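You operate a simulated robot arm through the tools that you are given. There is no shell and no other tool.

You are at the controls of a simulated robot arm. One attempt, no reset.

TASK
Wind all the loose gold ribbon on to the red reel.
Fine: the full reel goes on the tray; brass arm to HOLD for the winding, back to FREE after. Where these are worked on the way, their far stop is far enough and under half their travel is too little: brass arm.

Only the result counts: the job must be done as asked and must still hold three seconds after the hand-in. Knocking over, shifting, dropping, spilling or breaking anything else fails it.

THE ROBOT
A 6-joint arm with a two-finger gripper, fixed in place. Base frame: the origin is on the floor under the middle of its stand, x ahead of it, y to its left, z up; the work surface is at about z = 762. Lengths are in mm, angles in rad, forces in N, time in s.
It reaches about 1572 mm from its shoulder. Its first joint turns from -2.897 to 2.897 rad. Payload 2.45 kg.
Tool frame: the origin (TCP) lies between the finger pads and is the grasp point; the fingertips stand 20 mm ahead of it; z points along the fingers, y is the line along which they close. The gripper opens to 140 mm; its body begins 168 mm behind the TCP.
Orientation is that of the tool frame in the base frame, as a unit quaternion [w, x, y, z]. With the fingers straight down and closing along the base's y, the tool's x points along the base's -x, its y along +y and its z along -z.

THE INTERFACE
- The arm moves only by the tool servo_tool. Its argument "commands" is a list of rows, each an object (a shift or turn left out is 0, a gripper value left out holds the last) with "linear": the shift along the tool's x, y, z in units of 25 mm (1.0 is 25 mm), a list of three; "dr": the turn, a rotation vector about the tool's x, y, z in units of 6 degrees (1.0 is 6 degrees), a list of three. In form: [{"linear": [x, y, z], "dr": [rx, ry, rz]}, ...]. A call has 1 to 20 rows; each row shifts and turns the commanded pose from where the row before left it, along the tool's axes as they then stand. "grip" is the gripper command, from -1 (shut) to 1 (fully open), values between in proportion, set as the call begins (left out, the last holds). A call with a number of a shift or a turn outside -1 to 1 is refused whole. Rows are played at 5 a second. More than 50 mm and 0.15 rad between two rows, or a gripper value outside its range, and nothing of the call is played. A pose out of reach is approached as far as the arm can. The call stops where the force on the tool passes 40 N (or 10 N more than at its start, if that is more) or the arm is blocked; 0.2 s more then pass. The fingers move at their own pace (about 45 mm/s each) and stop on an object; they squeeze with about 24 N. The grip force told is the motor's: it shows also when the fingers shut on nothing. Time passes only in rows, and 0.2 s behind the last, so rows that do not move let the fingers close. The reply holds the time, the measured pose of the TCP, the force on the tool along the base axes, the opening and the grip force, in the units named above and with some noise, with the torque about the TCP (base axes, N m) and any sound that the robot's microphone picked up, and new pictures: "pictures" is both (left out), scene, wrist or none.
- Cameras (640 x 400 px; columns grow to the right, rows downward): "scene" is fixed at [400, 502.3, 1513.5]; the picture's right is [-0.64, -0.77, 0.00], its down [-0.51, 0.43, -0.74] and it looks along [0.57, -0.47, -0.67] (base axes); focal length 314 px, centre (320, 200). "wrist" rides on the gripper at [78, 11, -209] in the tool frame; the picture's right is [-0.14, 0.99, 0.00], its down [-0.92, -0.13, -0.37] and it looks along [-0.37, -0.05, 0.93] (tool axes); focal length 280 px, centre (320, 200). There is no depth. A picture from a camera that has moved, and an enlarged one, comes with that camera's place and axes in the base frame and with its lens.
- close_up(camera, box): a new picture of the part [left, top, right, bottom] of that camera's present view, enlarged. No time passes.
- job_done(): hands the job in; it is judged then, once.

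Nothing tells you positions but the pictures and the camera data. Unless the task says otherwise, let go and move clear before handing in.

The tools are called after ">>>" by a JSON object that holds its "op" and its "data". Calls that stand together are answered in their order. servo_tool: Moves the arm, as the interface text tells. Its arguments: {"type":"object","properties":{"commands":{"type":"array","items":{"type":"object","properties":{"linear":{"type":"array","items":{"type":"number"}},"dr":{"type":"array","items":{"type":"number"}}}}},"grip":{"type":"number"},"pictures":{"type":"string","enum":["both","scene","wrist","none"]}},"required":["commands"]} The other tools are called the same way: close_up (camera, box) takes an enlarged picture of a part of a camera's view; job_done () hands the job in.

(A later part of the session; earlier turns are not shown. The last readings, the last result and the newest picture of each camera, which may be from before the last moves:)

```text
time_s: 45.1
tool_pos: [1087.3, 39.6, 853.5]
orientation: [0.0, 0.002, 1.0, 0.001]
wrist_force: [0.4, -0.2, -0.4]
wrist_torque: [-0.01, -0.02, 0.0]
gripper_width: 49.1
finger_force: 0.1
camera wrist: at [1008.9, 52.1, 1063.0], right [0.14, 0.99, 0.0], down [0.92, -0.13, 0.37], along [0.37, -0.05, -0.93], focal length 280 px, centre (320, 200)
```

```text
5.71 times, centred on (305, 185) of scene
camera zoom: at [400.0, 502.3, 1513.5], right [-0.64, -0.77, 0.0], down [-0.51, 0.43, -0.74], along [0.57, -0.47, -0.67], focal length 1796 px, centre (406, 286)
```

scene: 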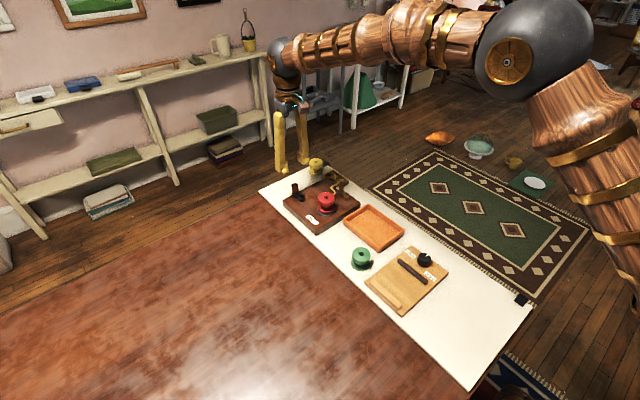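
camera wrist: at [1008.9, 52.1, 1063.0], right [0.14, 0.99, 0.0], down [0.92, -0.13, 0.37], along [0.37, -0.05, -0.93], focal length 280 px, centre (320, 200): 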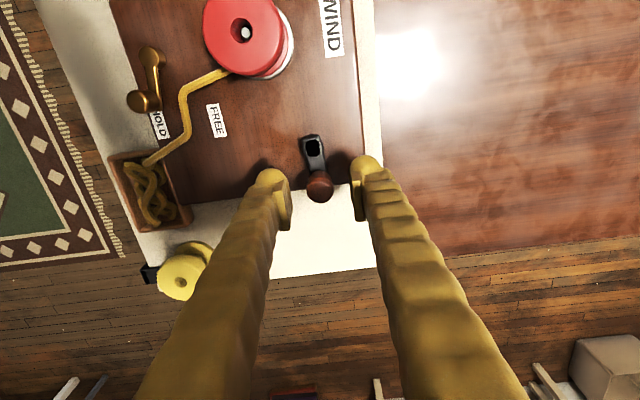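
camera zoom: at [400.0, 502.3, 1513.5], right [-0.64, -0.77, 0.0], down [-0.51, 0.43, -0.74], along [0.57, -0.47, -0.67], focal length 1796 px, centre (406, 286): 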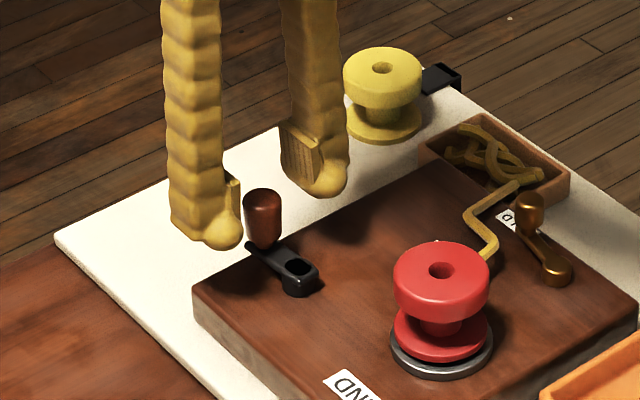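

The handle is centred between the fingers. I'll lower the last 23 mm and grip it.

>>> {"op": "servo_tool", "data": {"commands": [{"linear": [0, 0, 0.5]}, {"linear": [0, 0, 0.42]}, {"linear": [0, 0, 0]}], "grip": -0.3, "pictures": "none"}}

>>> {"op": "servo_tool", "data": {"commands": [{"linear": [0, 0, 0]}, {"linear": [0, 0, 0]}, {"linear": [0, 0, 0]}, {"linear": [0, 0, 0]}], "grip": -1, "pictures": "wrist"}}

>>> {"op": "close_up", "data": {"camera": "wrist", "box": [220, 110, 420, 250]}}

>>> {"op": "close_up", "data": {"camera": "wrist", "box": [100, 0, 340, 200]}}

```text
time_s: 45.9
tool_pos: [1088.7, 40.0, 832.5]
orientation: [0.001, 0.002, 1.0, -0.001]
wrist_force: [0.1, -0.6, 0.5]
wrist_torque: [-0.02, -0.04, 0.01]
gripper_width: 49.3
finger_force: 0.0
```

```text
time_s: 46.9
tool_pos: [1087.3, 41.3, 832.1]
orientation: [0.001, 0.002, 1.0, 0.0]
wrist_force: [1.3, 0.2, -1.4]
wrist_torque: [-0.02, -0.06, 0.01]
gripper_width: 21.4
finger_force: 45.2
camera wrist: at [1009.2, 52.4, 1040.3], right [0.14, 0.99, 0.0], down [0.92, -0.13, 0.37], along [0.37, -0.05, -0.93], focal length 280 px, centre (320, 200)
```

wrist: 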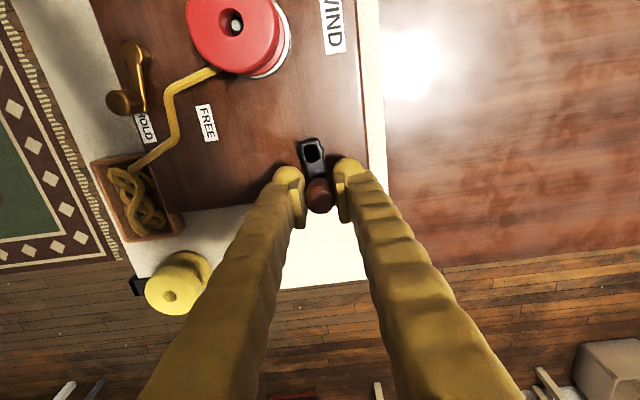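

```text
2.86 times, centred on (320, 180) of wrist
camera zoom: at [1009.2, 52.4, 1040.3], right [0.14, 0.99, 0.0], down [0.92, -0.13, 0.37], along [0.37, -0.05, -0.93], focal length 801 px, centre (320, 257)
```

zoom: 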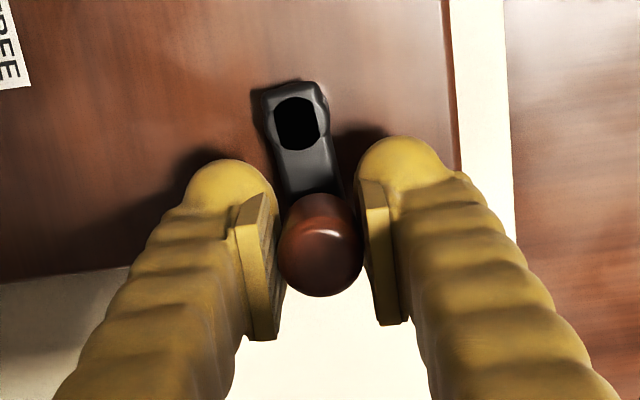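

```text
2.00 times, centred on (220, 100) of wrist
camera zoom: at [1009.2, 52.4, 1040.3], right [0.14, 0.99, 0.0], down [0.92, -0.13, 0.37], along [0.37, -0.05, -0.93], focal length 561 px, centre (520, 400)
```

zoom: 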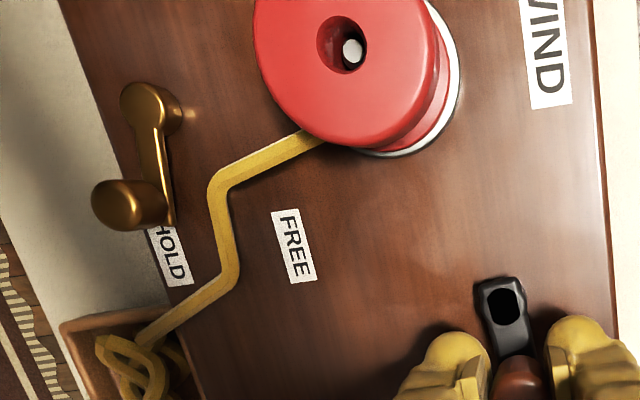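

The handle is gripped (21 mm). The ribbon meets the reel core on its +x side, so a counter-clockwise turn seen from above should wind it. I'll try an eighth of a turn and check the forces.

>>> {"op": "servo_tool", "data": {"commands": [{"linear": [0.043, 0.21, 0]}, {"linear": [0.084, 0.198, 0]}, {"linear": [0.12, 0.178, 0]}, {"linear": [0.153, 0.151, 0]}, {"linear": [0, 0, 0]}], "grip": -1, "pictures": "wrist"}}

>>> {"op": "close_up", "data": {"camera": "wrist", "box": [220, 110, 420, 250]}}

>>> {"op": "close_up", "data": {"camera": "scene", "box": [260, 150, 360, 225]}}

```text
time_s: 48.1
tool_pos: [1078.5, 58.4, 832.3]
orientation: [0.001, 0.002, 1.0, 0.0]
wrist_force: [8.3, 8.9, -0.7]
wrist_torque: [0.11, -0.15, 0.02]
gripper_width: 21.4
finger_force: 45.2
camera wrist: at [1000.7, 70.4, 1040.2], right [0.14, 0.99, 0.0], down [0.92, -0.13, 0.37], along [0.37, -0.05, -0.93], focal length 280 px, centre (320, 200)
```

wrist: 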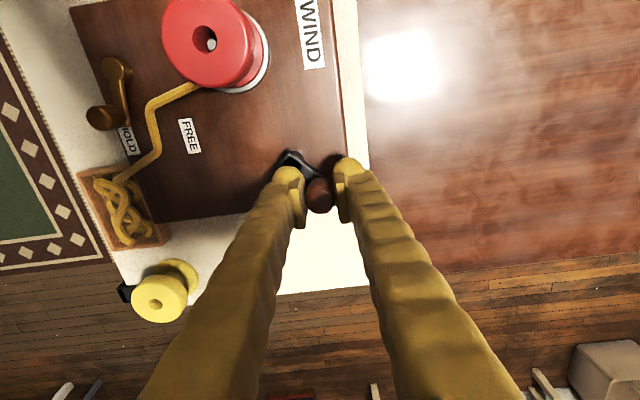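

```text
2.86 times, centred on (320, 180) of wrist
camera zoom: at [1000.7, 70.4, 1040.2], right [0.14, 0.99, 0.0], down [0.92, -0.13, 0.37], along [0.37, -0.05, -0.93], focal length 801 px, centre (320, 257)
```

zoom: 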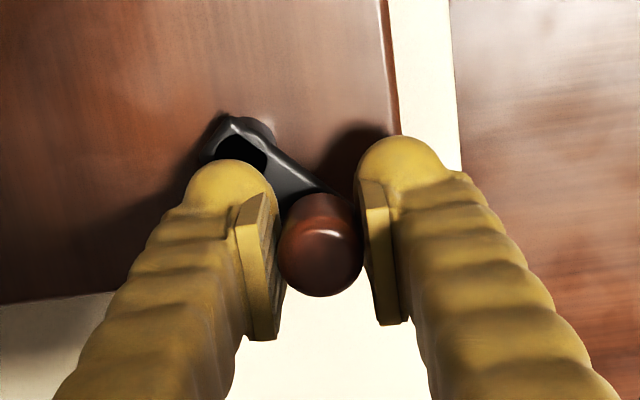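

```text
5.33 times, centred on (310, 188) of scene
camera zoom: at [400.0, 502.3, 1513.5], right [-0.64, -0.77, 0.0], down [-0.51, 0.43, -0.74], along [0.57, -0.47, -0.67], focal length 1676 px, centre (373, 267)
```

zoom: 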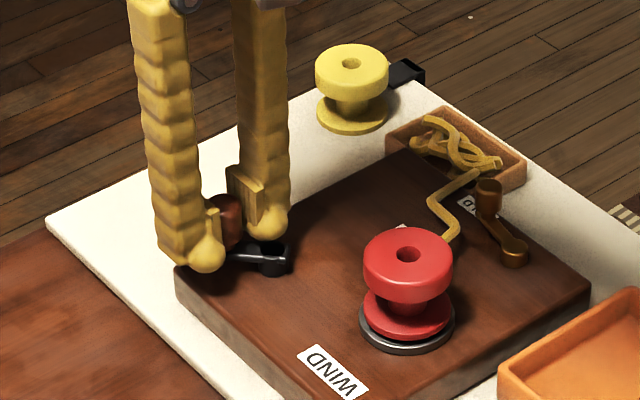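

The crank turns smoothly and the radius is about 28 mm. I'll continue counter-clockwise towards the half-turn with the refined circle.

>>> {"op": "servo_tool", "data": {"commands": [{"linear": [0.108, 0.152, 0]}, {"linear": [0.208, 0.104, 0]}, {"linear": [0.228, 0.064, 0]}, {"linear": [0.236, 0.012, 0]}, {"linear": [0, 0, 0]}], "grip": -1, "pictures": "none"}}

>>> {"op": "close_up", "data": {"camera": "scene", "box": [260, 150, 360, 225]}}

>>> {"op": "close_up", "data": {"camera": "wrist", "box": [60, 0, 380, 200]}}

```text
time_s: 49.3
tool_pos: [1057.4, 68.1, 832.2]
orientation: [0.0, 0.001, 1.0, 0.001]
wrist_force: [0.2, 24.8, 4.5]
wrist_torque: [0.28, 0.36, 0.06]
gripper_width: 22.0
finger_force: 45.2
```

```text
5.33 times, centred on (310, 188) of scene
camera zoom: at [400.0, 502.3, 1513.5], right [-0.64, -0.77, 0.0], down [-0.51, 0.43, -0.74], along [0.57, -0.47, -0.67], focal length 1676 px, centre (373, 267)
```

zoom: 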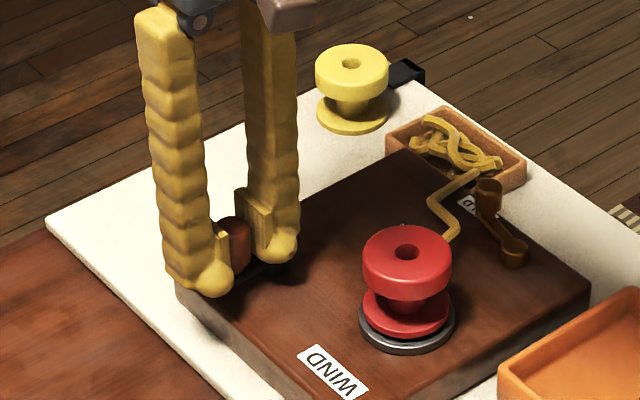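

```text
2.00 times, centred on (220, 100) of wrist
camera zoom: at [979.7, 79.4, 1040.3], right [0.14, 0.99, 0.0], down [0.92, -0.13, 0.37], along [0.37, -0.05, -0.93], focal length 561 px, centre (520, 400)
```

zoom: 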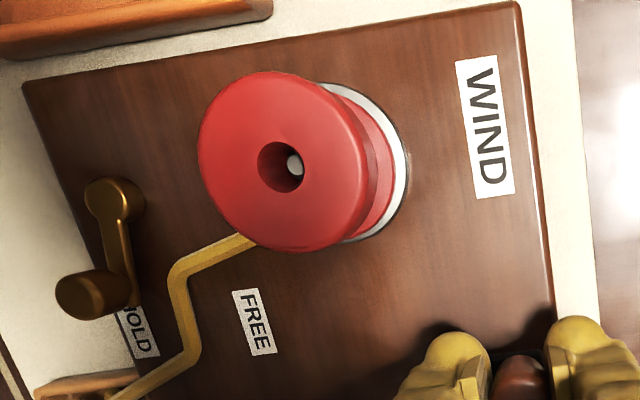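

The turn is working, but there's about 25 N outward, so the true radius is a little larger. I'll nudge outward to find the zero-force position.

>>> {"op": "servo_tool", "data": {"commands": [{"linear": [0, 0.06, 0]}, {"linear": [0, 0, 0]}], "grip": -1, "pictures": "wrist"}}

>>> {"op": "close_up", "data": {"camera": "wrist", "box": [220, 110, 420, 250]}}

```text
time_s: 49.9
tool_pos: [1058.0, 66.6, 833.4]
orientation: [0.0, 0.002, 1.0, 0.0]
wrist_force: [0.6, 18.2, -2.6]
wrist_torque: [0.17, 0.05, 0.01]
gripper_width: 21.8
finger_force: 44.9
camera wrist: at [980.0, 79.6, 1040.3], right [0.14, 0.99, 0.0], down [0.92, -0.13, 0.37], along [0.37, -0.05, -0.93], focal length 280 px, centre (320, 200)
```

wrist: 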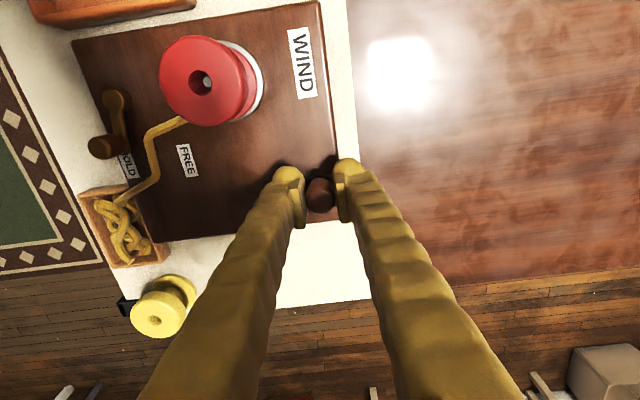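

```text
2.86 times, centred on (320, 180) of wrist
camera zoom: at [980.0, 79.6, 1040.3], right [0.14, 0.99, 0.0], down [0.92, -0.13, 0.37], along [0.37, -0.05, -0.93], focal length 801 px, centre (320, 257)
```

zoom: 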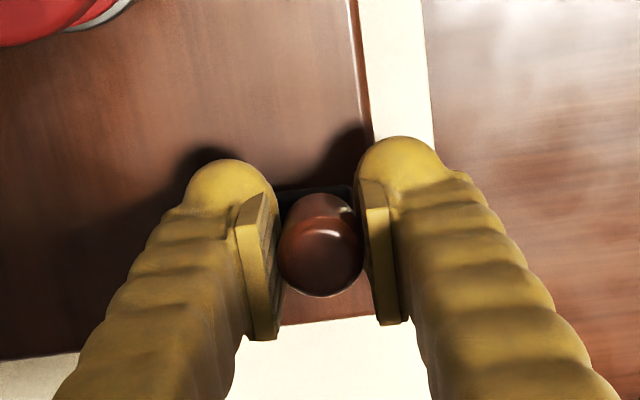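

>>> {"op": "servo_tool", "data": {"commands": [{"linear": [0, 0.06, 0]}, {"linear": [0, 0, 0]}, {"linear": [0, 0, 0]}], "grip": -1, "pictures": "wrist"}}

```text
time_s: 50.7
tool_pos: [1059.1, 67.0, 831.3]
orientation: [0.0, 0.002, 1.0, 0.0]
wrist_force: [-0.5, -15.8, -5.5]
wrist_torque: [-0.17, -0.04, 0.02]
gripper_width: 21.6
finger_force: 45.1
camera wrist: at [980.6, 79.9, 1040.3], right [0.14, 0.99, 0.0], down [0.92, -0.13, 0.37], along [0.37, -0.05, -0.93], focal length 280 px, centre (320, 200)
```

wrist: 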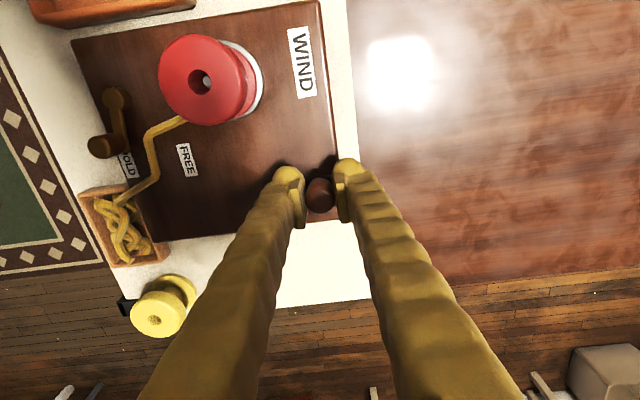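

Equilibrium at the top of the circle gives a centre of about (1057.3, 38.5) and a radius of about 30. I'll continue with that circle.

>>> {"op": "servo_tool", "data": {"commands": [{"linear": [0.26, -0.06, 0]}, {"linear": [0.24, -0.068, 0]}, {"linear": [0.224, -0.116, 0]}, {"linear": [0.192, -0.164, 0]}, {"linear": [0.152, -0.196, 0]}, {"linear": [0.112, -0.224, 0]}, {"linear": [0, 0, 0]}], "grip": -1, "pictures": "wrist"}}

>>> {"op": "close_up", "data": {"camera": "wrist", "box": [60, 0, 380, 200]}}

>>> {"op": "close_up", "data": {"camera": "scene", "box": [260, 150, 360, 225]}}

```text
time_s: 51.9
tool_pos: [1032.8, 55.2, 833.0]
orientation: [0.001, 0.001, 1.0, 0.001]
wrist_force: [1.5, -1.9, -6.1]
wrist_torque: [-0.02, 0.18, -0.01]
gripper_width: 21.6
finger_force: 45.3
stopped in row 5: the force on the tool passed its limit at 41 N (the readings are from after the stop); the commanded pose is now the measured one
camera wrist: at [954.8, 67.5, 1040.2], right [0.14, 0.99, 0.0], down [0.92, -0.13, 0.37], along [0.37, -0.05, -0.93], focal length 280 px, centre (320, 200)
```

wrist: 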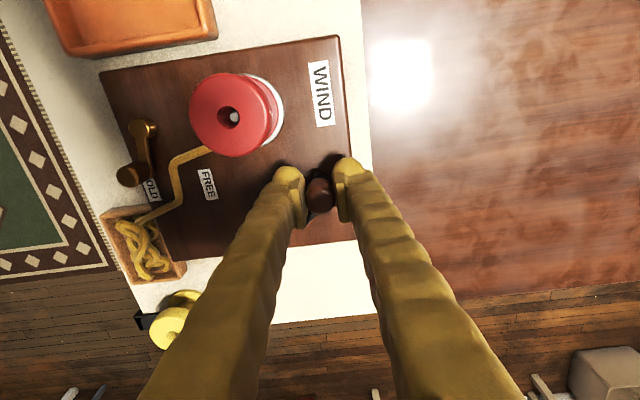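

```text
2.00 times, centred on (220, 100) of wrist
camera zoom: at [954.8, 67.5, 1040.2], right [0.14, 0.99, 0.0], down [0.92, -0.13, 0.37], along [0.37, -0.05, -0.93], focal length 561 px, centre (520, 400)
```

zoom: 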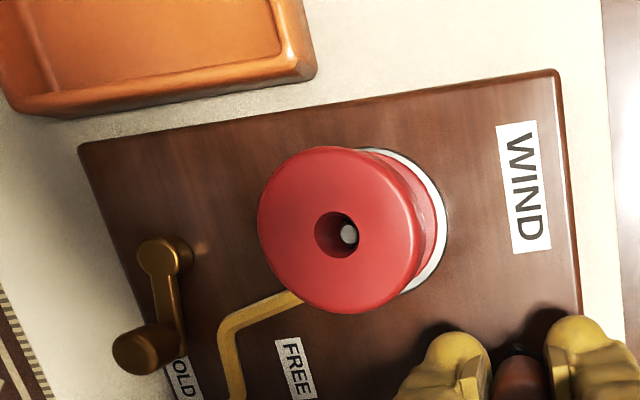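

```text
5.33 times, centred on (310, 188) of scene
camera zoom: at [400.0, 502.3, 1513.5], right [-0.64, -0.77, 0.0], down [-0.51, 0.43, -0.74], along [0.57, -0.47, -0.67], focal length 1676 px, centre (373, 267)
```

zoom: 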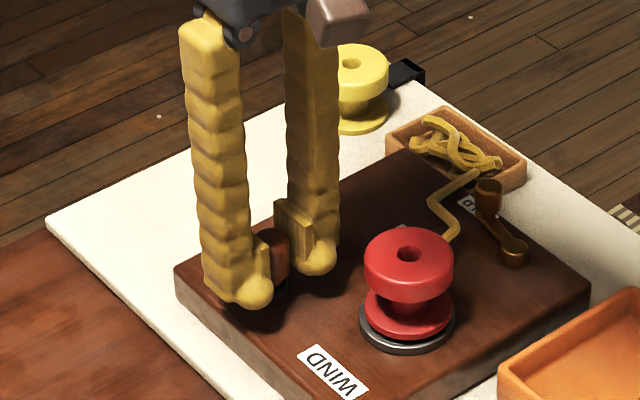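

The fitted circle is centre (1057.1, 38.65), R≈30.2, and the handle is at about 144°. I'll continue round with 12° steps.

>>> {"op": "servo_tool", "data": {"commands": [{"linear": [0.128, -0.22, 0]}, {"linear": [0.076, -0.24, 0]}, {"linear": [0.028, -0.25, 0]}, {"linear": [-0.028, -0.25, 0]}, {"linear": [0, 0, 0]}], "grip": -1, "pictures": "none"}}

>>> {"op": "close_up", "data": {"camera": "wrist", "box": [220, 110, 420, 250]}}

```text
time_s: 53.1
tool_pos: [1027.8, 31.6, 832.5]
orientation: [0.001, 0.001, 1.0, 0.0]
wrist_force: [-1.0, 0.0, -11.7]
wrist_torque: [-0.02, 0.01, 0.0]
gripper_width: 21.6
finger_force: 45.0
```

```text
2.86 times, centred on (320, 180) of wrist
camera zoom: at [949.5, 44.1, 1040.3], right [0.14, 0.99, 0.0], down [0.92, -0.13, 0.37], along [0.37, -0.05, -0.93], focal length 801 px, centre (320, 257)
```

zoom: 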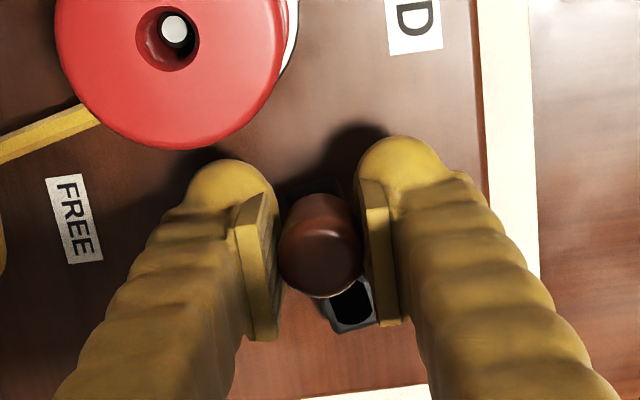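

The forces are near zero, so the circle fits well. I'll carry on through the rest of the first turn.

>>> {"op": "servo_tool", "data": {"commands": [{"linear": [-0.076, -0.24, 0.01]}, {"linear": [-0.128, -0.22, 0.01]}, {"linear": [-0.168, -0.188, 0]}, {"linear": [-0.204, -0.148, 0]}, {"linear": [-0.232, -0.104, 0]}, {"linear": [-0.244, -0.052, 0]}, {"linear": [0, 0, 0]}], "grip": -1, "pictures": "wrist"}}

```text
time_s: 54.7
tool_pos: [1055.8, 7.5, 832.1]
orientation: [0.001, 0.001, 1.0, 0.0]
wrist_force: [-1.0, -29.7, -12.2]
wrist_torque: [-0.3, -0.48, -0.02]
gripper_width: 21.7
finger_force: 45.2
camera wrist: at [976.7, 19.9, 1040.3], right [0.14, 0.99, 0.0], down [0.92, -0.13, 0.37], along [0.37, -0.05, -0.93], focal length 280 px, centre (320, 200)
```

wrist: 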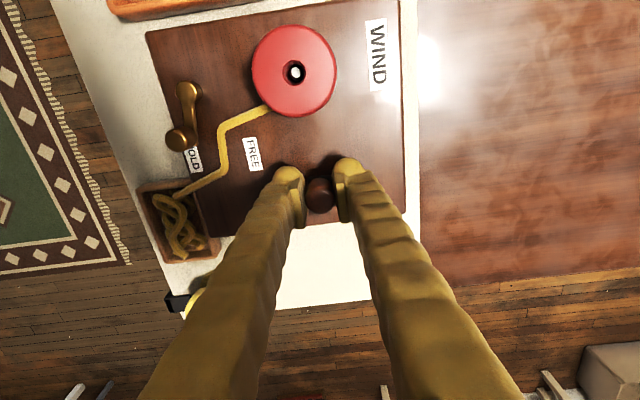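

There's an outward force of 30 N, which means my commanded path is offset about 1.3 mm. I'll correct that and continue to complete the turn.

>>> {"op": "servo_tool", "data": {"commands": [{"linear": [-0.256, -0.05, 0.01]}, {"linear": [-0.244, 0.052, 0.01]}, {"linear": [-0.232, 0.104, 0]}, {"linear": [-0.204, 0.148, 0]}, {"linear": [-0.168, 0.188, 0]}, {"linear": [0, 0, 0]}], "grip": -1, "pictures": "wrist"}}

```text
time_s: 56.1
tool_pos: [1081.6, 20.1, 831.9]
orientation: [0.0, 0.001, 1.0, 0.0]
wrist_force: [-17.9, 14.0, 4.9]
wrist_torque: [0.15, 0.27, -0.02]
gripper_width: 21.6
finger_force: 44.9
camera wrist: at [1003.6, 32.1, 1040.5], right [0.14, 0.99, 0.0], down [0.92, -0.13, 0.37], along [0.37, -0.05, -0.93], focal length 280 px, centre (320, 200)
```

wrist: 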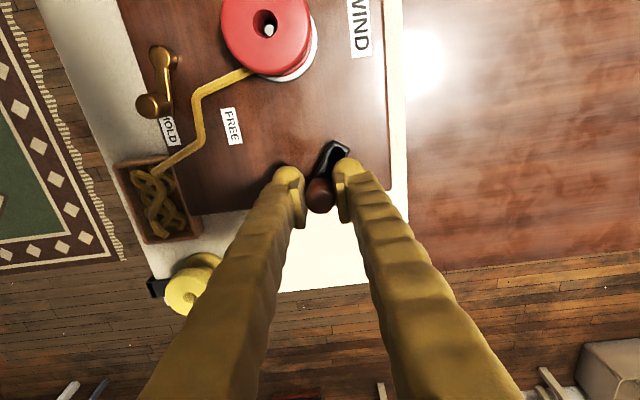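

>>> {"op": "servo_tool", "data": {"commands": [{"linear": [-0.096, 0.244, 0]}, {"linear": [-0.076, 0.24, 0]}, {"linear": [-0.028, 0.25, 0]}, {"linear": [0.028, 0.25, 0]}, {"linear": [0, 0, 0]}], "grip": -1, "pictures": "wrist"}}

>>> {"op": "close_up", "data": {"camera": "wrist", "box": [60, 0, 380, 250]}}

>>> {"op": "close_up", "data": {"camera": "scene", "box": [310, 160, 360, 210]}}

```text
time_s: 57.3
tool_pos: [1088.4, 42.8, 831.9]
orientation: [0.001, 0.001, 1.0, 0.0]
wrist_force: [2.9, -0.7, 3.5]
wrist_torque: [0.0, -0.1, 0.01]
gripper_width: 21.5
finger_force: 44.7
camera wrist: at [1008.1, 55.1, 1040.2], right [0.14, 0.99, 0.0], down [0.92, -0.13, 0.37], along [0.37, -0.05, -0.93], focal length 280 px, centre (320, 200)
```

wrist: 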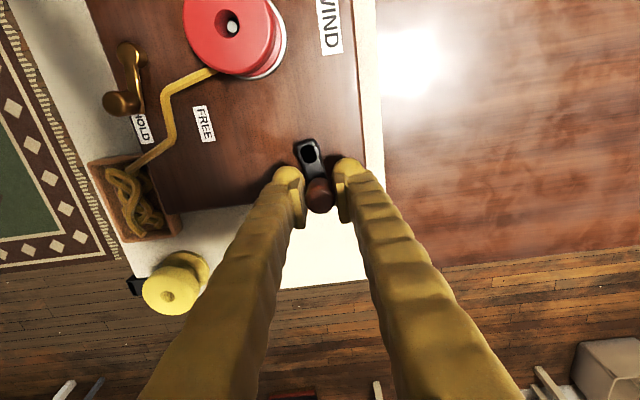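

```text
1.60 times, centred on (220, 125) of wrist
camera zoom: at [1008.1, 55.1, 1040.2], right [0.14, 0.99, 0.0], down [0.92, -0.13, 0.37], along [0.37, -0.05, -0.93], focal length 449 px, centre (480, 320)
```

zoom: 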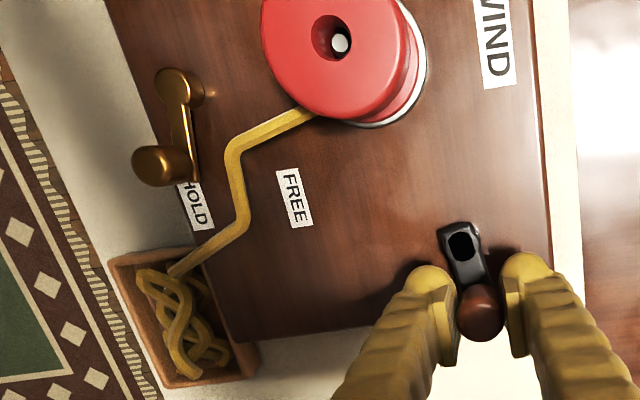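

```text
8.00 times, centred on (335, 185) of scene
camera zoom: at [400.0, 502.3, 1513.5], right [-0.64, -0.77, 0.0], down [-0.51, 0.43, -0.74], along [0.57, -0.47, -0.67], focal length 2515 px, centre (200, 320)
```

zoom: 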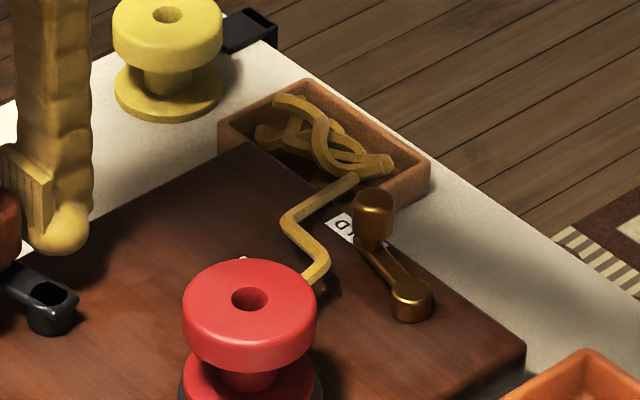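

One full turn is done. I'll inspect the reel core and the ribbon pile for progress.

>>> {"op": "close_up", "data": {"camera": "scene", "box": [310, 185, 345, 215]}}

>>> {"op": "close_up", "data": {"camera": "scene", "box": [334, 164, 364, 190]}}

>>> {"op": "close_up", "data": {"camera": "wrist", "box": [80, 0, 280, 120]}}

```text
13.33 times, centred on (328, 200) of scene
camera zoom: at [400.0, 502.3, 1513.5], right [-0.64, -0.77, 0.0], down [-0.51, 0.43, -0.74], along [0.57, -0.47, -0.67], focal length 4191 px, centre (220, 200)
```

zoom: 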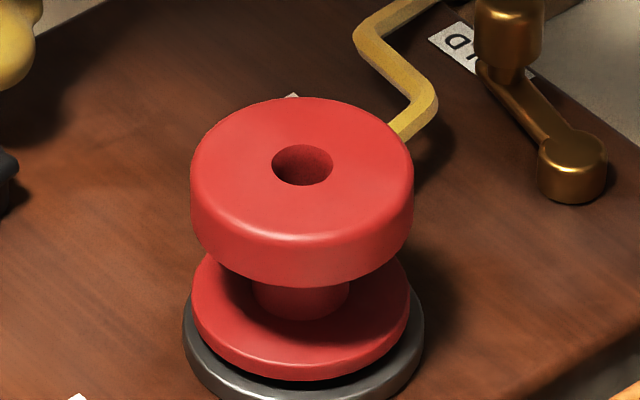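

```text
15.38 times, centred on (349, 177) of scene
camera zoom: at [400.0, 502.3, 1513.5], right [-0.64, -0.77, 0.0], down [-0.51, 0.43, -0.74], along [0.57, -0.47, -0.67], focal length 4836 px, centre (-126, 554)
```

zoom: 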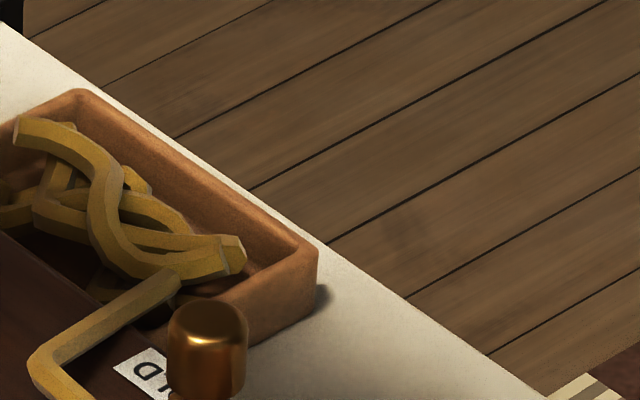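

```text
3.20 times, centred on (180, 60) of wrist
camera zoom: at [1008.1, 55.1, 1040.2], right [0.14, 0.99, 0.0], down [0.92, -0.13, 0.37], along [0.37, -0.05, -0.93], focal length 897 px, centre (768, 648)
```

zoom: 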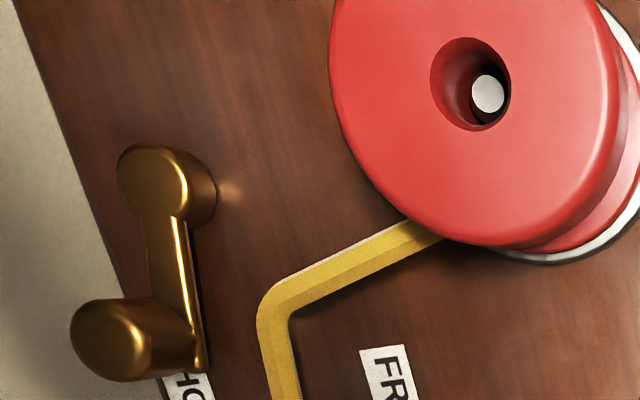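

There's no gold on the core and the pile is unchanged, so counter-clockwise doesn't wind. I'll reverse and turn clockwise.

>>> {"op": "servo_tool", "data": {"commands": [{"linear": [-0.028, -0.25, 0]}, {"linear": [0.028, -0.25, 0]}, {"linear": [0.076, -0.24, 0]}, {"linear": [0.128, -0.22, 0]}, {"linear": [0.168, -0.188, 0]}, {"linear": [0, 0, 0]}], "grip": -1, "pictures": "none"}}

>>> {"op": "close_up", "data": {"camera": "scene", "box": [310, 165, 360, 215]}}

```text
time_s: 58.7
tool_pos: [1076.0, 14.9, 832.2]
orientation: [0.001, 0.002, 1.0, 0.0]
wrist_force: [8.6, -11.1, -7.4]
wrist_torque: [-0.09, -0.06, -0.01]
gripper_width: 21.5
finger_force: 45.3
```

```text
8.00 times, centred on (335, 190) of scene
camera zoom: at [400.0, 502.3, 1513.5], right [-0.64, -0.77, 0.0], down [-0.51, 0.43, -0.74], along [0.57, -0.47, -0.67], focal length 2515 px, centre (200, 280)
```

zoom: 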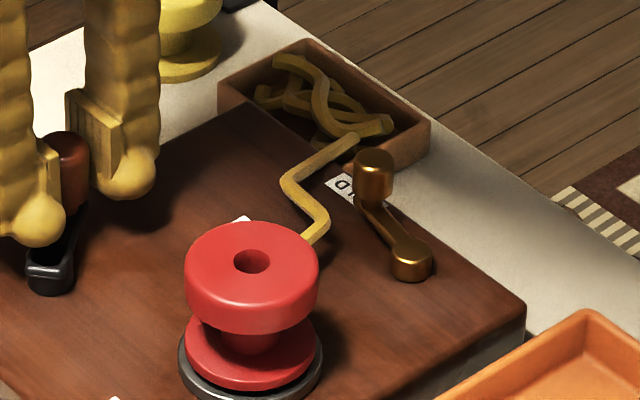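

>>> {"op": "servo_tool", "data": {"commands": [{"linear": [0.188, -0.166, 0.01]}, {"linear": [0.232, -0.104, 0.01]}, {"linear": [0.244, -0.052, 0]}, {"linear": [0.256, 0, 0]}, {"linear": [0.244, 0.052, 0]}, {"linear": [0.232, 0.104, 0]}, {"linear": [0, 0, 0]}], "grip": -1, "pictures": "none"}}

>>> {"op": "close_up", "data": {"camera": "scene", "box": [310, 165, 360, 215]}}

```text
time_s: 60.3
tool_pos: [1042.8, 11.8, 831.9]
orientation: [0.002, 0.002, 1.0, -0.001]
wrist_force: [5.4, 9.3, 22.2]
wrist_torque: [0.08, -0.05, 0.01]
gripper_width: 21.7
finger_force: 44.9
```

```text
8.00 times, centred on (335, 190) of scene
camera zoom: at [400.0, 502.3, 1513.5], right [-0.64, -0.77, 0.0], down [-0.51, 0.43, -0.74], along [0.57, -0.47, -0.67], focal length 2515 px, centre (200, 280)
```

zoom: 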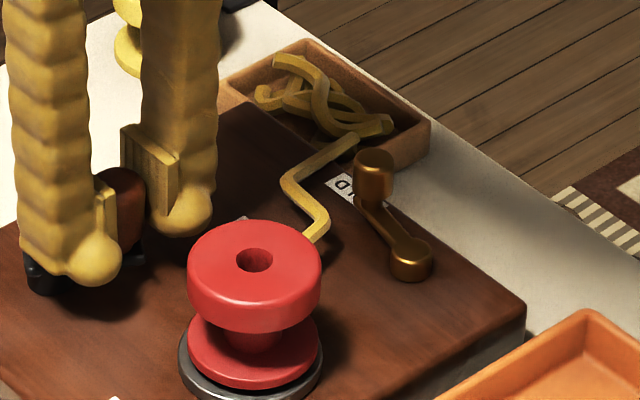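

>>> {"op": "servo_tool", "data": {"commands": [{"linear": [0.194, 0.165, -0.02]}, {"linear": [0.168, 0.188, 0]}, {"linear": [0.128, 0.22, 0]}, {"linear": [0.076, 0.24, 0]}, {"linear": [0.028, 0.25, 0]}, {"linear": [-0.028, 0.25, 0]}, {"linear": [0, 0, 0]}], "grip": -1, "pictures": "none"}}

>>> {"op": "close_up", "data": {"camera": "scene", "box": [310, 165, 360, 215]}}

```text
time_s: 61.9
tool_pos: [1028.7, 44.0, 832.8]
orientation: [0.002, 0.001, 1.0, -0.001]
wrist_force: [-2.5, 1.1, 25.5]
wrist_torque: [0.05, -0.05, 0.02]
gripper_width: 21.8
finger_force: 45.0
```

```text
8.00 times, centred on (335, 190) of scene
camera zoom: at [400.0, 502.3, 1513.5], right [-0.64, -0.77, 0.0], down [-0.51, 0.43, -0.74], along [0.57, -0.47, -0.67], focal length 2515 px, centre (200, 280)
```

zoom: 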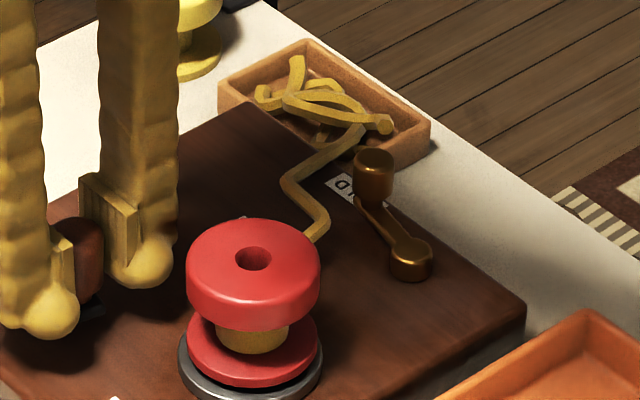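

Clockwise works: gold is now on the core and the pile is shrinking. I'll continue, easing the upward load.

>>> {"op": "servo_tool", "data": {"commands": [{"linear": [-0.076, 0.24, -0.03]}, {"linear": [-0.128, 0.22, -0.01]}, {"linear": [-0.168, 0.188, 0]}, {"linear": [-0.204, 0.148, 0]}, {"linear": [-0.232, 0.104, 0]}, {"linear": [-0.244, 0.052, 0]}, {"linear": [0, 0, 0]}], "grip": -1, "pictures": "none"}}

>>> {"op": "close_up", "data": {"camera": "scene", "box": [310, 165, 360, 215]}}

```text
time_s: 63.5
tool_pos: [1054.0, 67.9, 831.8]
orientation: [0.001, 0.002, 1.0, 0.001]
wrist_force: [-0.4, 0.7, -11.8]
wrist_torque: [0.01, -0.05, -0.02]
gripper_width: 21.6
finger_force: 45.1
```

```text
8.00 times, centred on (335, 190) of scene
camera zoom: at [400.0, 502.3, 1513.5], right [-0.64, -0.77, 0.0], down [-0.51, 0.43, -0.74], along [0.57, -0.47, -0.67], focal length 2515 px, centre (200, 280)
```

zoom: 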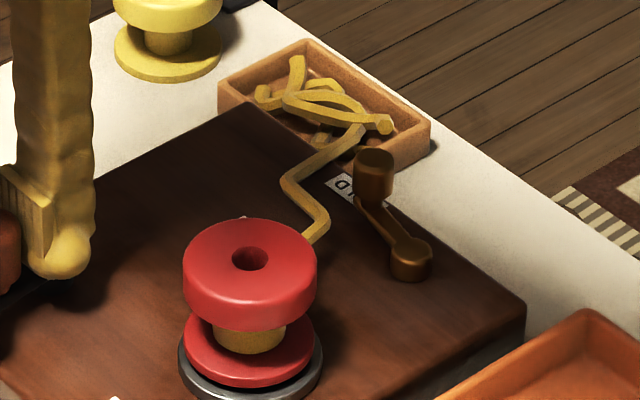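

>>> {"op": "servo_tool", "data": {"commands": [{"linear": [-0.256, 0, 0.012]}, {"linear": [-0.244, -0.052, 0]}, {"linear": [-0.232, -0.104, 0]}, {"linear": [-0.204, -0.148, 0]}, {"linear": [-0.168, -0.188, 0]}, {"linear": [-0.128, -0.22, 0]}, {"linear": [-0.076, -0.24, 0]}, {"linear": [-0.028, -0.25, 0]}, {"linear": [0, 0, 0]}], "grip": -1, "pictures": "wrist"}}

>>> {"op": "close_up", "data": {"camera": "scene", "box": [310, 165, 360, 215]}}

>>> {"op": "close_up", "data": {"camera": "wrist", "box": [220, 110, 420, 250]}}

```text
time_s: 65.5
tool_pos: [1086.8, 37.9, 831.7]
orientation: [0.001, 0.002, 1.0, -0.001]
wrist_force: [-7.3, 0.2, -16.6]
wrist_torque: [0.02, 0.19, 0.0]
gripper_width: 21.7
finger_force: 45.3
camera wrist: at [1009.2, 49.2, 1040.4], right [0.14, 0.99, 0.0], down [0.92, -0.13, 0.37], along [0.37, -0.05, -0.93], focal length 280 px, centre (320, 200)
```

wrist: 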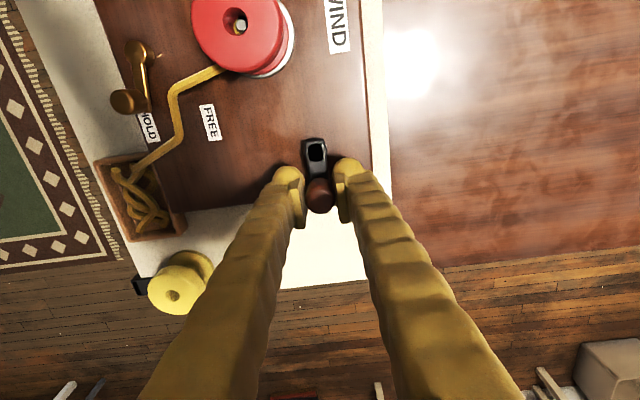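

```text
8.00 times, centred on (335, 190) of scene
camera zoom: at [400.0, 502.3, 1513.5], right [-0.64, -0.77, 0.0], down [-0.51, 0.43, -0.74], along [0.57, -0.47, -0.67], focal length 2515 px, centre (200, 280)
```

zoom: 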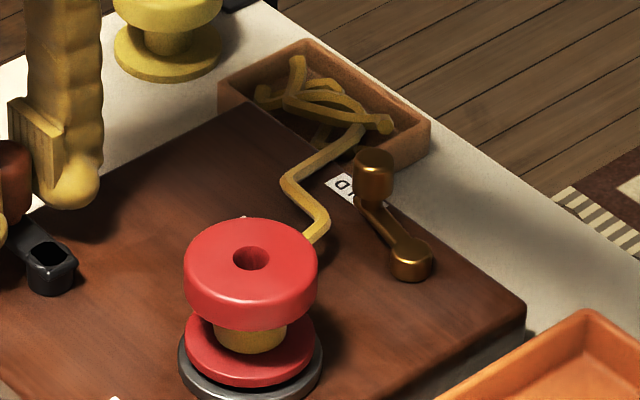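

```text
2.86 times, centred on (320, 180) of wrist
camera zoom: at [1009.2, 49.2, 1040.4], right [0.14, 0.99, 0.0], down [0.92, -0.13, 0.37], along [0.37, -0.05, -0.93], focal length 801 px, centre (320, 257)
```

zoom: 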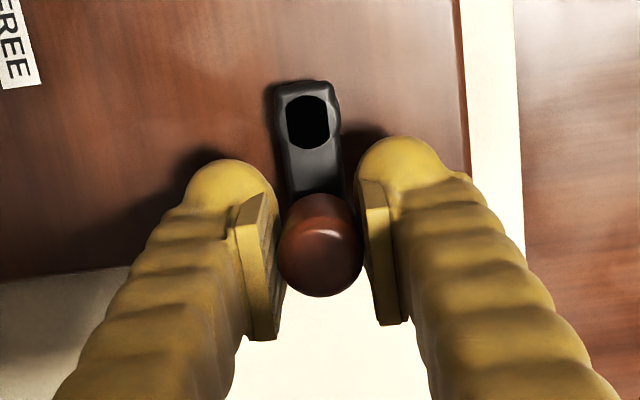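

Going well; the grip is still centred on the handle. Continuing clockwise.

>>> {"op": "servo_tool", "data": {"commands": [{"linear": [0.04, -0.25, 0.015]}, {"linear": [0.076, -0.24, 0]}, {"linear": [0.128, -0.22, 0]}, {"linear": [0.168, -0.188, 0]}, {"linear": [0.204, -0.148, 0]}, {"linear": [0.232, -0.104, 0]}, {"linear": [0.244, -0.052, 0]}, {"linear": [0.256, 0, 0]}, {"linear": [0, 0, 0]}], "grip": -1, "pictures": "none"}}

>>> {"op": "close_up", "data": {"camera": "scene", "box": [310, 165, 360, 215]}}

```text
time_s: 67.5
tool_pos: [1053.2, 7.0, 831.1]
orientation: [0.002, 0.001, 1.0, 0.0]
wrist_force: [0.8, 10.4, -20.5]
wrist_torque: [0.11, -0.14, 0.03]
gripper_width: 21.6
finger_force: 44.4
```

```text
8.00 times, centred on (335, 190) of scene
camera zoom: at [400.0, 502.3, 1513.5], right [-0.64, -0.77, 0.0], down [-0.51, 0.43, -0.74], along [0.57, -0.47, -0.67], focal length 2515 px, centre (200, 280)
```

zoom: 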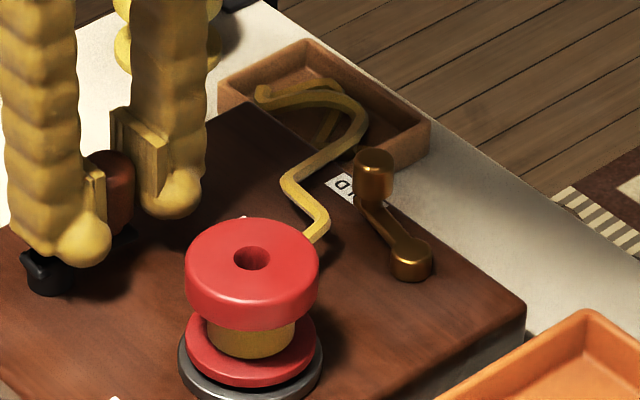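

>>> {"op": "servo_tool", "data": {"commands": [{"linear": [0.244, 0.072, 0.02]}, {"linear": [0.232, 0.104, 0.01]}, {"linear": [0.204, 0.148, 0]}, {"linear": [0.168, 0.188, 0]}, {"linear": [0.128, 0.22, 0]}, {"linear": [0.076, 0.24, 0]}, {"linear": [0.028, 0.25, 0]}, {"linear": [-0.028, 0.25, 0]}, {"linear": [0, 0, 0]}], "grip": -1, "pictures": "none"}}

>>> {"op": "close_up", "data": {"camera": "scene", "box": [310, 165, 360, 215]}}

>>> {"op": "close_up", "data": {"camera": "wrist", "box": [220, 110, 420, 250]}}

```text
time_s: 69.5
tool_pos: [1028.8, 45.1, 832.2]
orientation: [0.001, 0.001, 1.0, 0.001]
wrist_force: [2.2, 0.0, 10.5]
wrist_torque: [0.03, -0.14, -0.02]
gripper_width: 21.4
finger_force: 44.6
```

```text
8.00 times, centred on (335, 190) of scene
camera zoom: at [400.0, 502.3, 1513.5], right [-0.64, -0.77, 0.0], down [-0.51, 0.43, -0.74], along [0.57, -0.47, -0.67], focal length 2515 px, centre (200, 280)
```

zoom: 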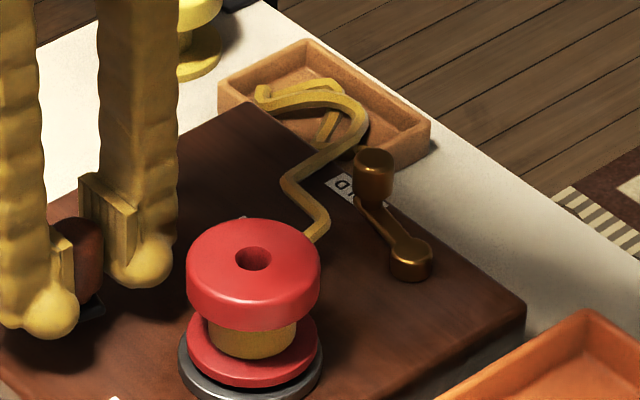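

```text
2.86 times, centred on (320, 180) of wrist
camera zoom: at [949.3, 56.8, 1040.4], right [0.14, 0.99, 0.0], down [0.92, -0.13, 0.37], along [0.37, -0.05, -0.93], focal length 801 px, centre (320, 257)
```

zoom: 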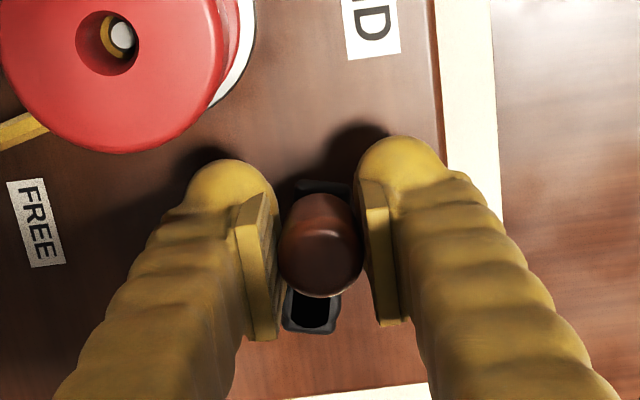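

>>> {"op": "servo_tool", "data": {"commands": [{"linear": [-0.076, 0.24, -0.01]}, {"linear": [-0.128, 0.22, 0]}, {"linear": [-0.168, 0.188, 0]}, {"linear": [-0.204, 0.148, 0]}, {"linear": [-0.232, 0.104, 0]}, {"linear": [-0.244, 0.052, 0]}, {"linear": [-0.256, 0, 0]}, {"linear": [-0.244, -0.052, 0]}, {"linear": [0, 0, 0]}], "grip": -1, "pictures": "none"}}

>>> {"op": "close_up", "data": {"camera": "scene", "box": [310, 165, 360, 215]}}

```text
time_s: 71.5
tool_pos: [1067.0, 65.9, 830.9]
orientation: [0.001, 0.001, 1.0, 0.0]
wrist_force: [-2.8, -8.3, 4.3]
wrist_torque: [-0.09, 0.06, 0.0]
gripper_width: 21.9
finger_force: 45.3
```

```text
8.00 times, centred on (335, 190) of scene
camera zoom: at [400.0, 502.3, 1513.5], right [-0.64, -0.77, 0.0], down [-0.51, 0.43, -0.74], along [0.57, -0.47, -0.67], focal length 2515 px, centre (200, 280)
```

zoom: 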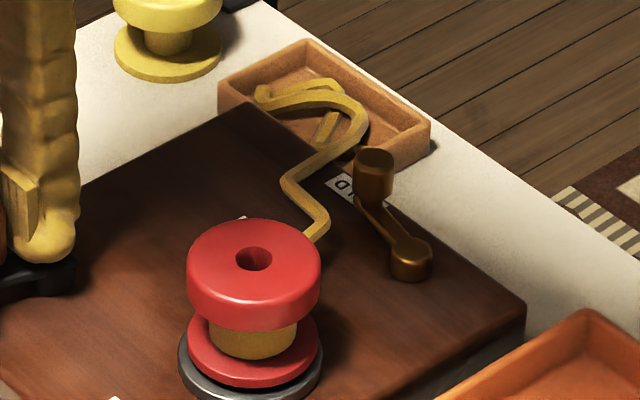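

>>> {"op": "servo_tool", "data": {"commands": [{"linear": [-0.228, -0.118, 0]}, {"linear": [-0.204, -0.148, 0]}, {"linear": [-0.168, -0.188, 0]}, {"linear": [-0.128, -0.22, 0]}, {"linear": [-0.076, -0.24, 0]}, {"linear": [-0.028, -0.25, 0]}, {"linear": [0.028, -0.25, 0]}, {"linear": [0.076, -0.24, 0]}, {"linear": [0, 0, 0]}], "grip": -1, "pictures": "none"}}

>>> {"op": "close_up", "data": {"camera": "scene", "box": [310, 165, 360, 215]}}

>>> {"op": "close_up", "data": {"camera": "wrist", "box": [220, 110, 420, 250]}}

```text
time_s: 73.5
tool_pos: [1084.0, 25.2, 831.5]
orientation: [0.001, 0.001, 1.0, 0.0]
wrist_force: [1.3, -1.2, 7.0]
wrist_torque: [-0.04, 0.04, -0.02]
gripper_width: 21.6
finger_force: 45.0
```

```text
8.00 times, centred on (335, 190) of scene
camera zoom: at [400.0, 502.3, 1513.5], right [-0.64, -0.77, 0.0], down [-0.51, 0.43, -0.74], along [0.57, -0.47, -0.67], focal length 2515 px, centre (200, 280)
```

zoom: 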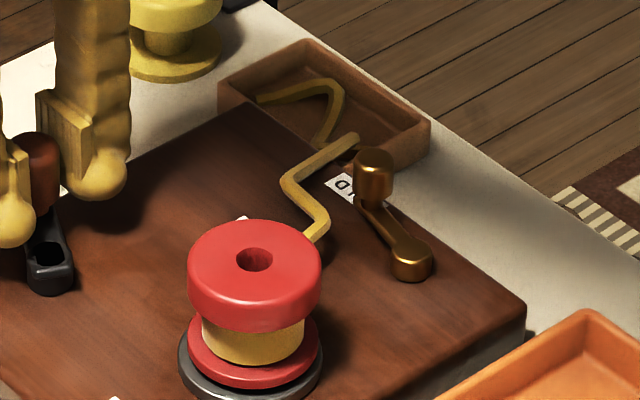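

```text
2.86 times, centred on (320, 180) of wrist
camera zoom: at [1005.9, 36.6, 1040.3], right [0.14, 0.99, 0.0], down [0.92, -0.13, 0.37], along [0.37, -0.05, -0.93], focal length 801 px, centre (320, 257)
```

zoom: 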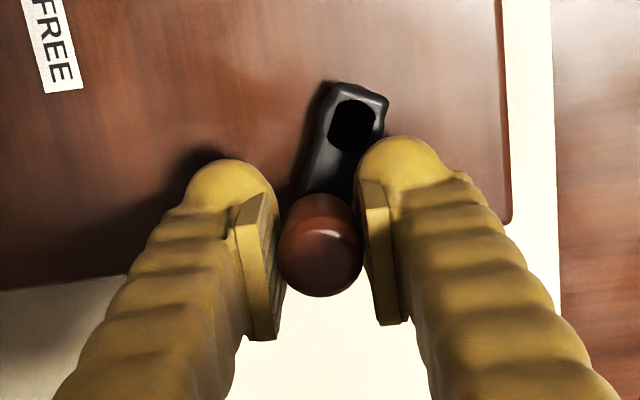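

About two turns are wound and the pile is nearly gone. Continuing.

>>> {"op": "servo_tool", "data": {"commands": [{"linear": [0.128, -0.22, 0]}, {"linear": [0.168, -0.188, 0]}, {"linear": [0.204, -0.148, 0]}, {"linear": [0.232, -0.104, 0]}, {"linear": [0.244, -0.052, 0]}, {"linear": [0.256, 0.01, 0]}, {"linear": [0.244, 0.06, 0]}, {"linear": [0.232, 0.104, 0]}, {"linear": [0.204, 0.148, 0]}, {"linear": [0, 0, 0]}], "grip": -1, "pictures": "none"}}

>>> {"op": "close_up", "data": {"camera": "scene", "box": [310, 165, 360, 215]}}

```text
time_s: 75.7
tool_pos: [1036.2, 16.8, 832.2]
orientation: [0.001, 0.001, 1.0, 0.0]
wrist_force: [6.7, 7.8, -0.5]
wrist_torque: [0.07, -0.15, 0.02]
gripper_width: 21.8
finger_force: 44.4
```

```text
8.00 times, centred on (335, 190) of scene
camera zoom: at [400.0, 502.3, 1513.5], right [-0.64, -0.77, 0.0], down [-0.51, 0.43, -0.74], along [0.57, -0.47, -0.67], focal length 2515 px, centre (200, 280)
```

zoom: 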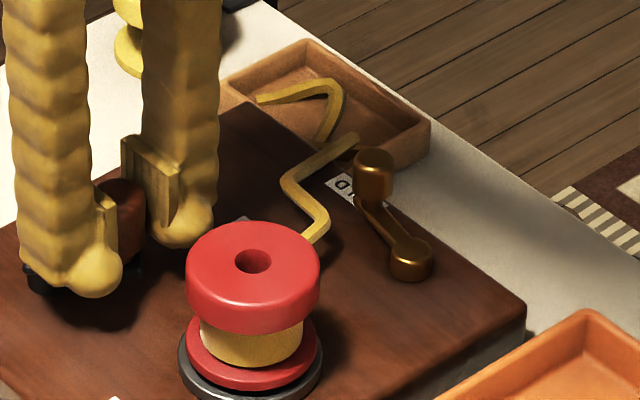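

>>> {"op": "servo_tool", "data": {"commands": [{"linear": [0.156, 0.2, 0]}, {"linear": [0.128, 0.22, 0]}, {"linear": [0.076, 0.24, 0]}, {"linear": [0.028, 0.25, 0]}, {"linear": [-0.028, 0.25, 0]}, {"linear": [-0.076, 0.24, 0]}, {"linear": [-0.128, 0.22, 0]}, {"linear": [-0.168, 0.188, 0]}, {"linear": [-0.204, 0.148, 0]}, {"linear": [0, 0, 0]}], "grip": -1, "pictures": "none"}}

>>> {"op": "close_up", "data": {"camera": "scene", "box": [310, 165, 360, 215]}}

```text
time_s: 77.9
tool_pos: [1043.2, 63.5, 831.9]
orientation: [0.001, 0.002, 1.0, 0.0]
wrist_force: [6.2, -11.8, 15.1]
wrist_torque: [-0.15, -0.04, -0.01]
gripper_width: 21.9
finger_force: 45.2
```

```text
8.00 times, centred on (335, 190) of scene
camera zoom: at [400.0, 502.3, 1513.5], right [-0.64, -0.77, 0.0], down [-0.51, 0.43, -0.74], along [0.57, -0.47, -0.67], focal length 2515 px, centre (200, 280)
```

zoom: 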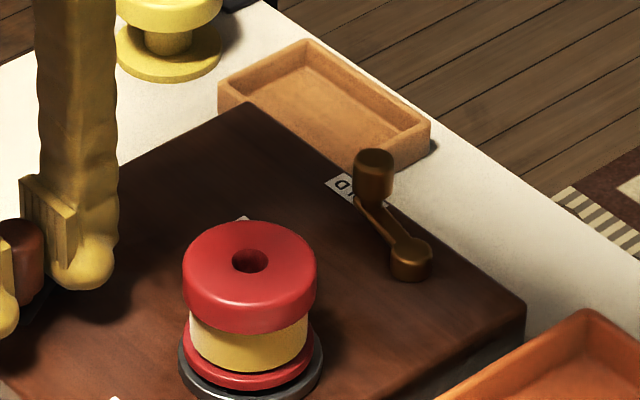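

The ribbon box is empty and the reel is fully gold. I'll check closely that no tail remains.

>>> {"op": "close_up", "data": {"camera": "scene", "box": [312, 186, 345, 215]}}

>>> {"op": "close_up", "data": {"camera": "scene", "box": [330, 164, 364, 192]}}

>>> {"op": "close_up", "data": {"camera": "wrist", "box": [60, 0, 380, 250]}}

```text
13.79 times, centred on (328, 200) of scene
camera zoom: at [400.0, 502.3, 1513.5], right [-0.64, -0.77, 0.0], down [-0.51, 0.43, -0.74], along [0.57, -0.47, -0.67], focal length 4336 px, centre (203, 193)
```

zoom: 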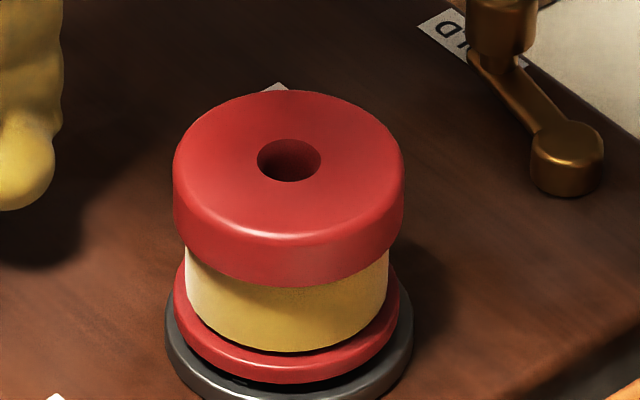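

```text
14.29 times, centred on (347, 178) of scene
camera zoom: at [400.0, 502.3, 1513.5], right [-0.64, -0.77, 0.0], down [-0.51, 0.43, -0.74], along [0.57, -0.47, -0.67], focal length 4491 px, centre (-66, 514)
```

zoom: 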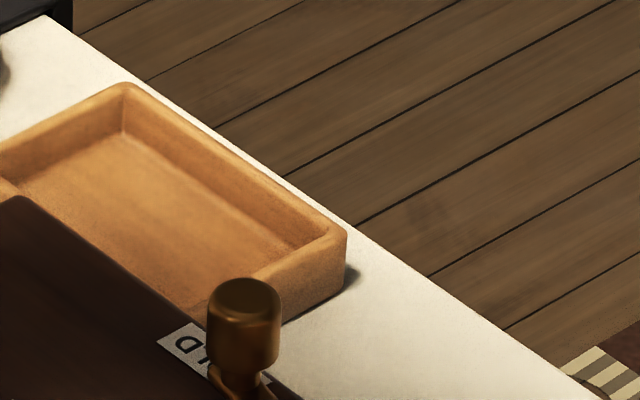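

```text
1.60 times, centred on (220, 125) of wrist
camera zoom: at [964.3, 76.2, 1040.1], right [0.14, 0.99, 0.0], down [0.92, -0.13, 0.37], along [0.37, -0.05, -0.93], focal length 449 px, centre (480, 320)
```

zoom: 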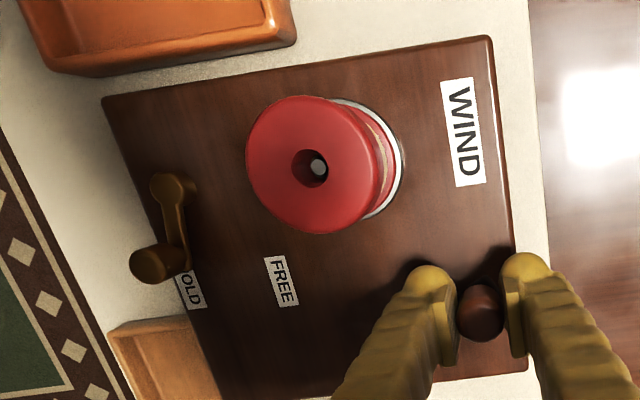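

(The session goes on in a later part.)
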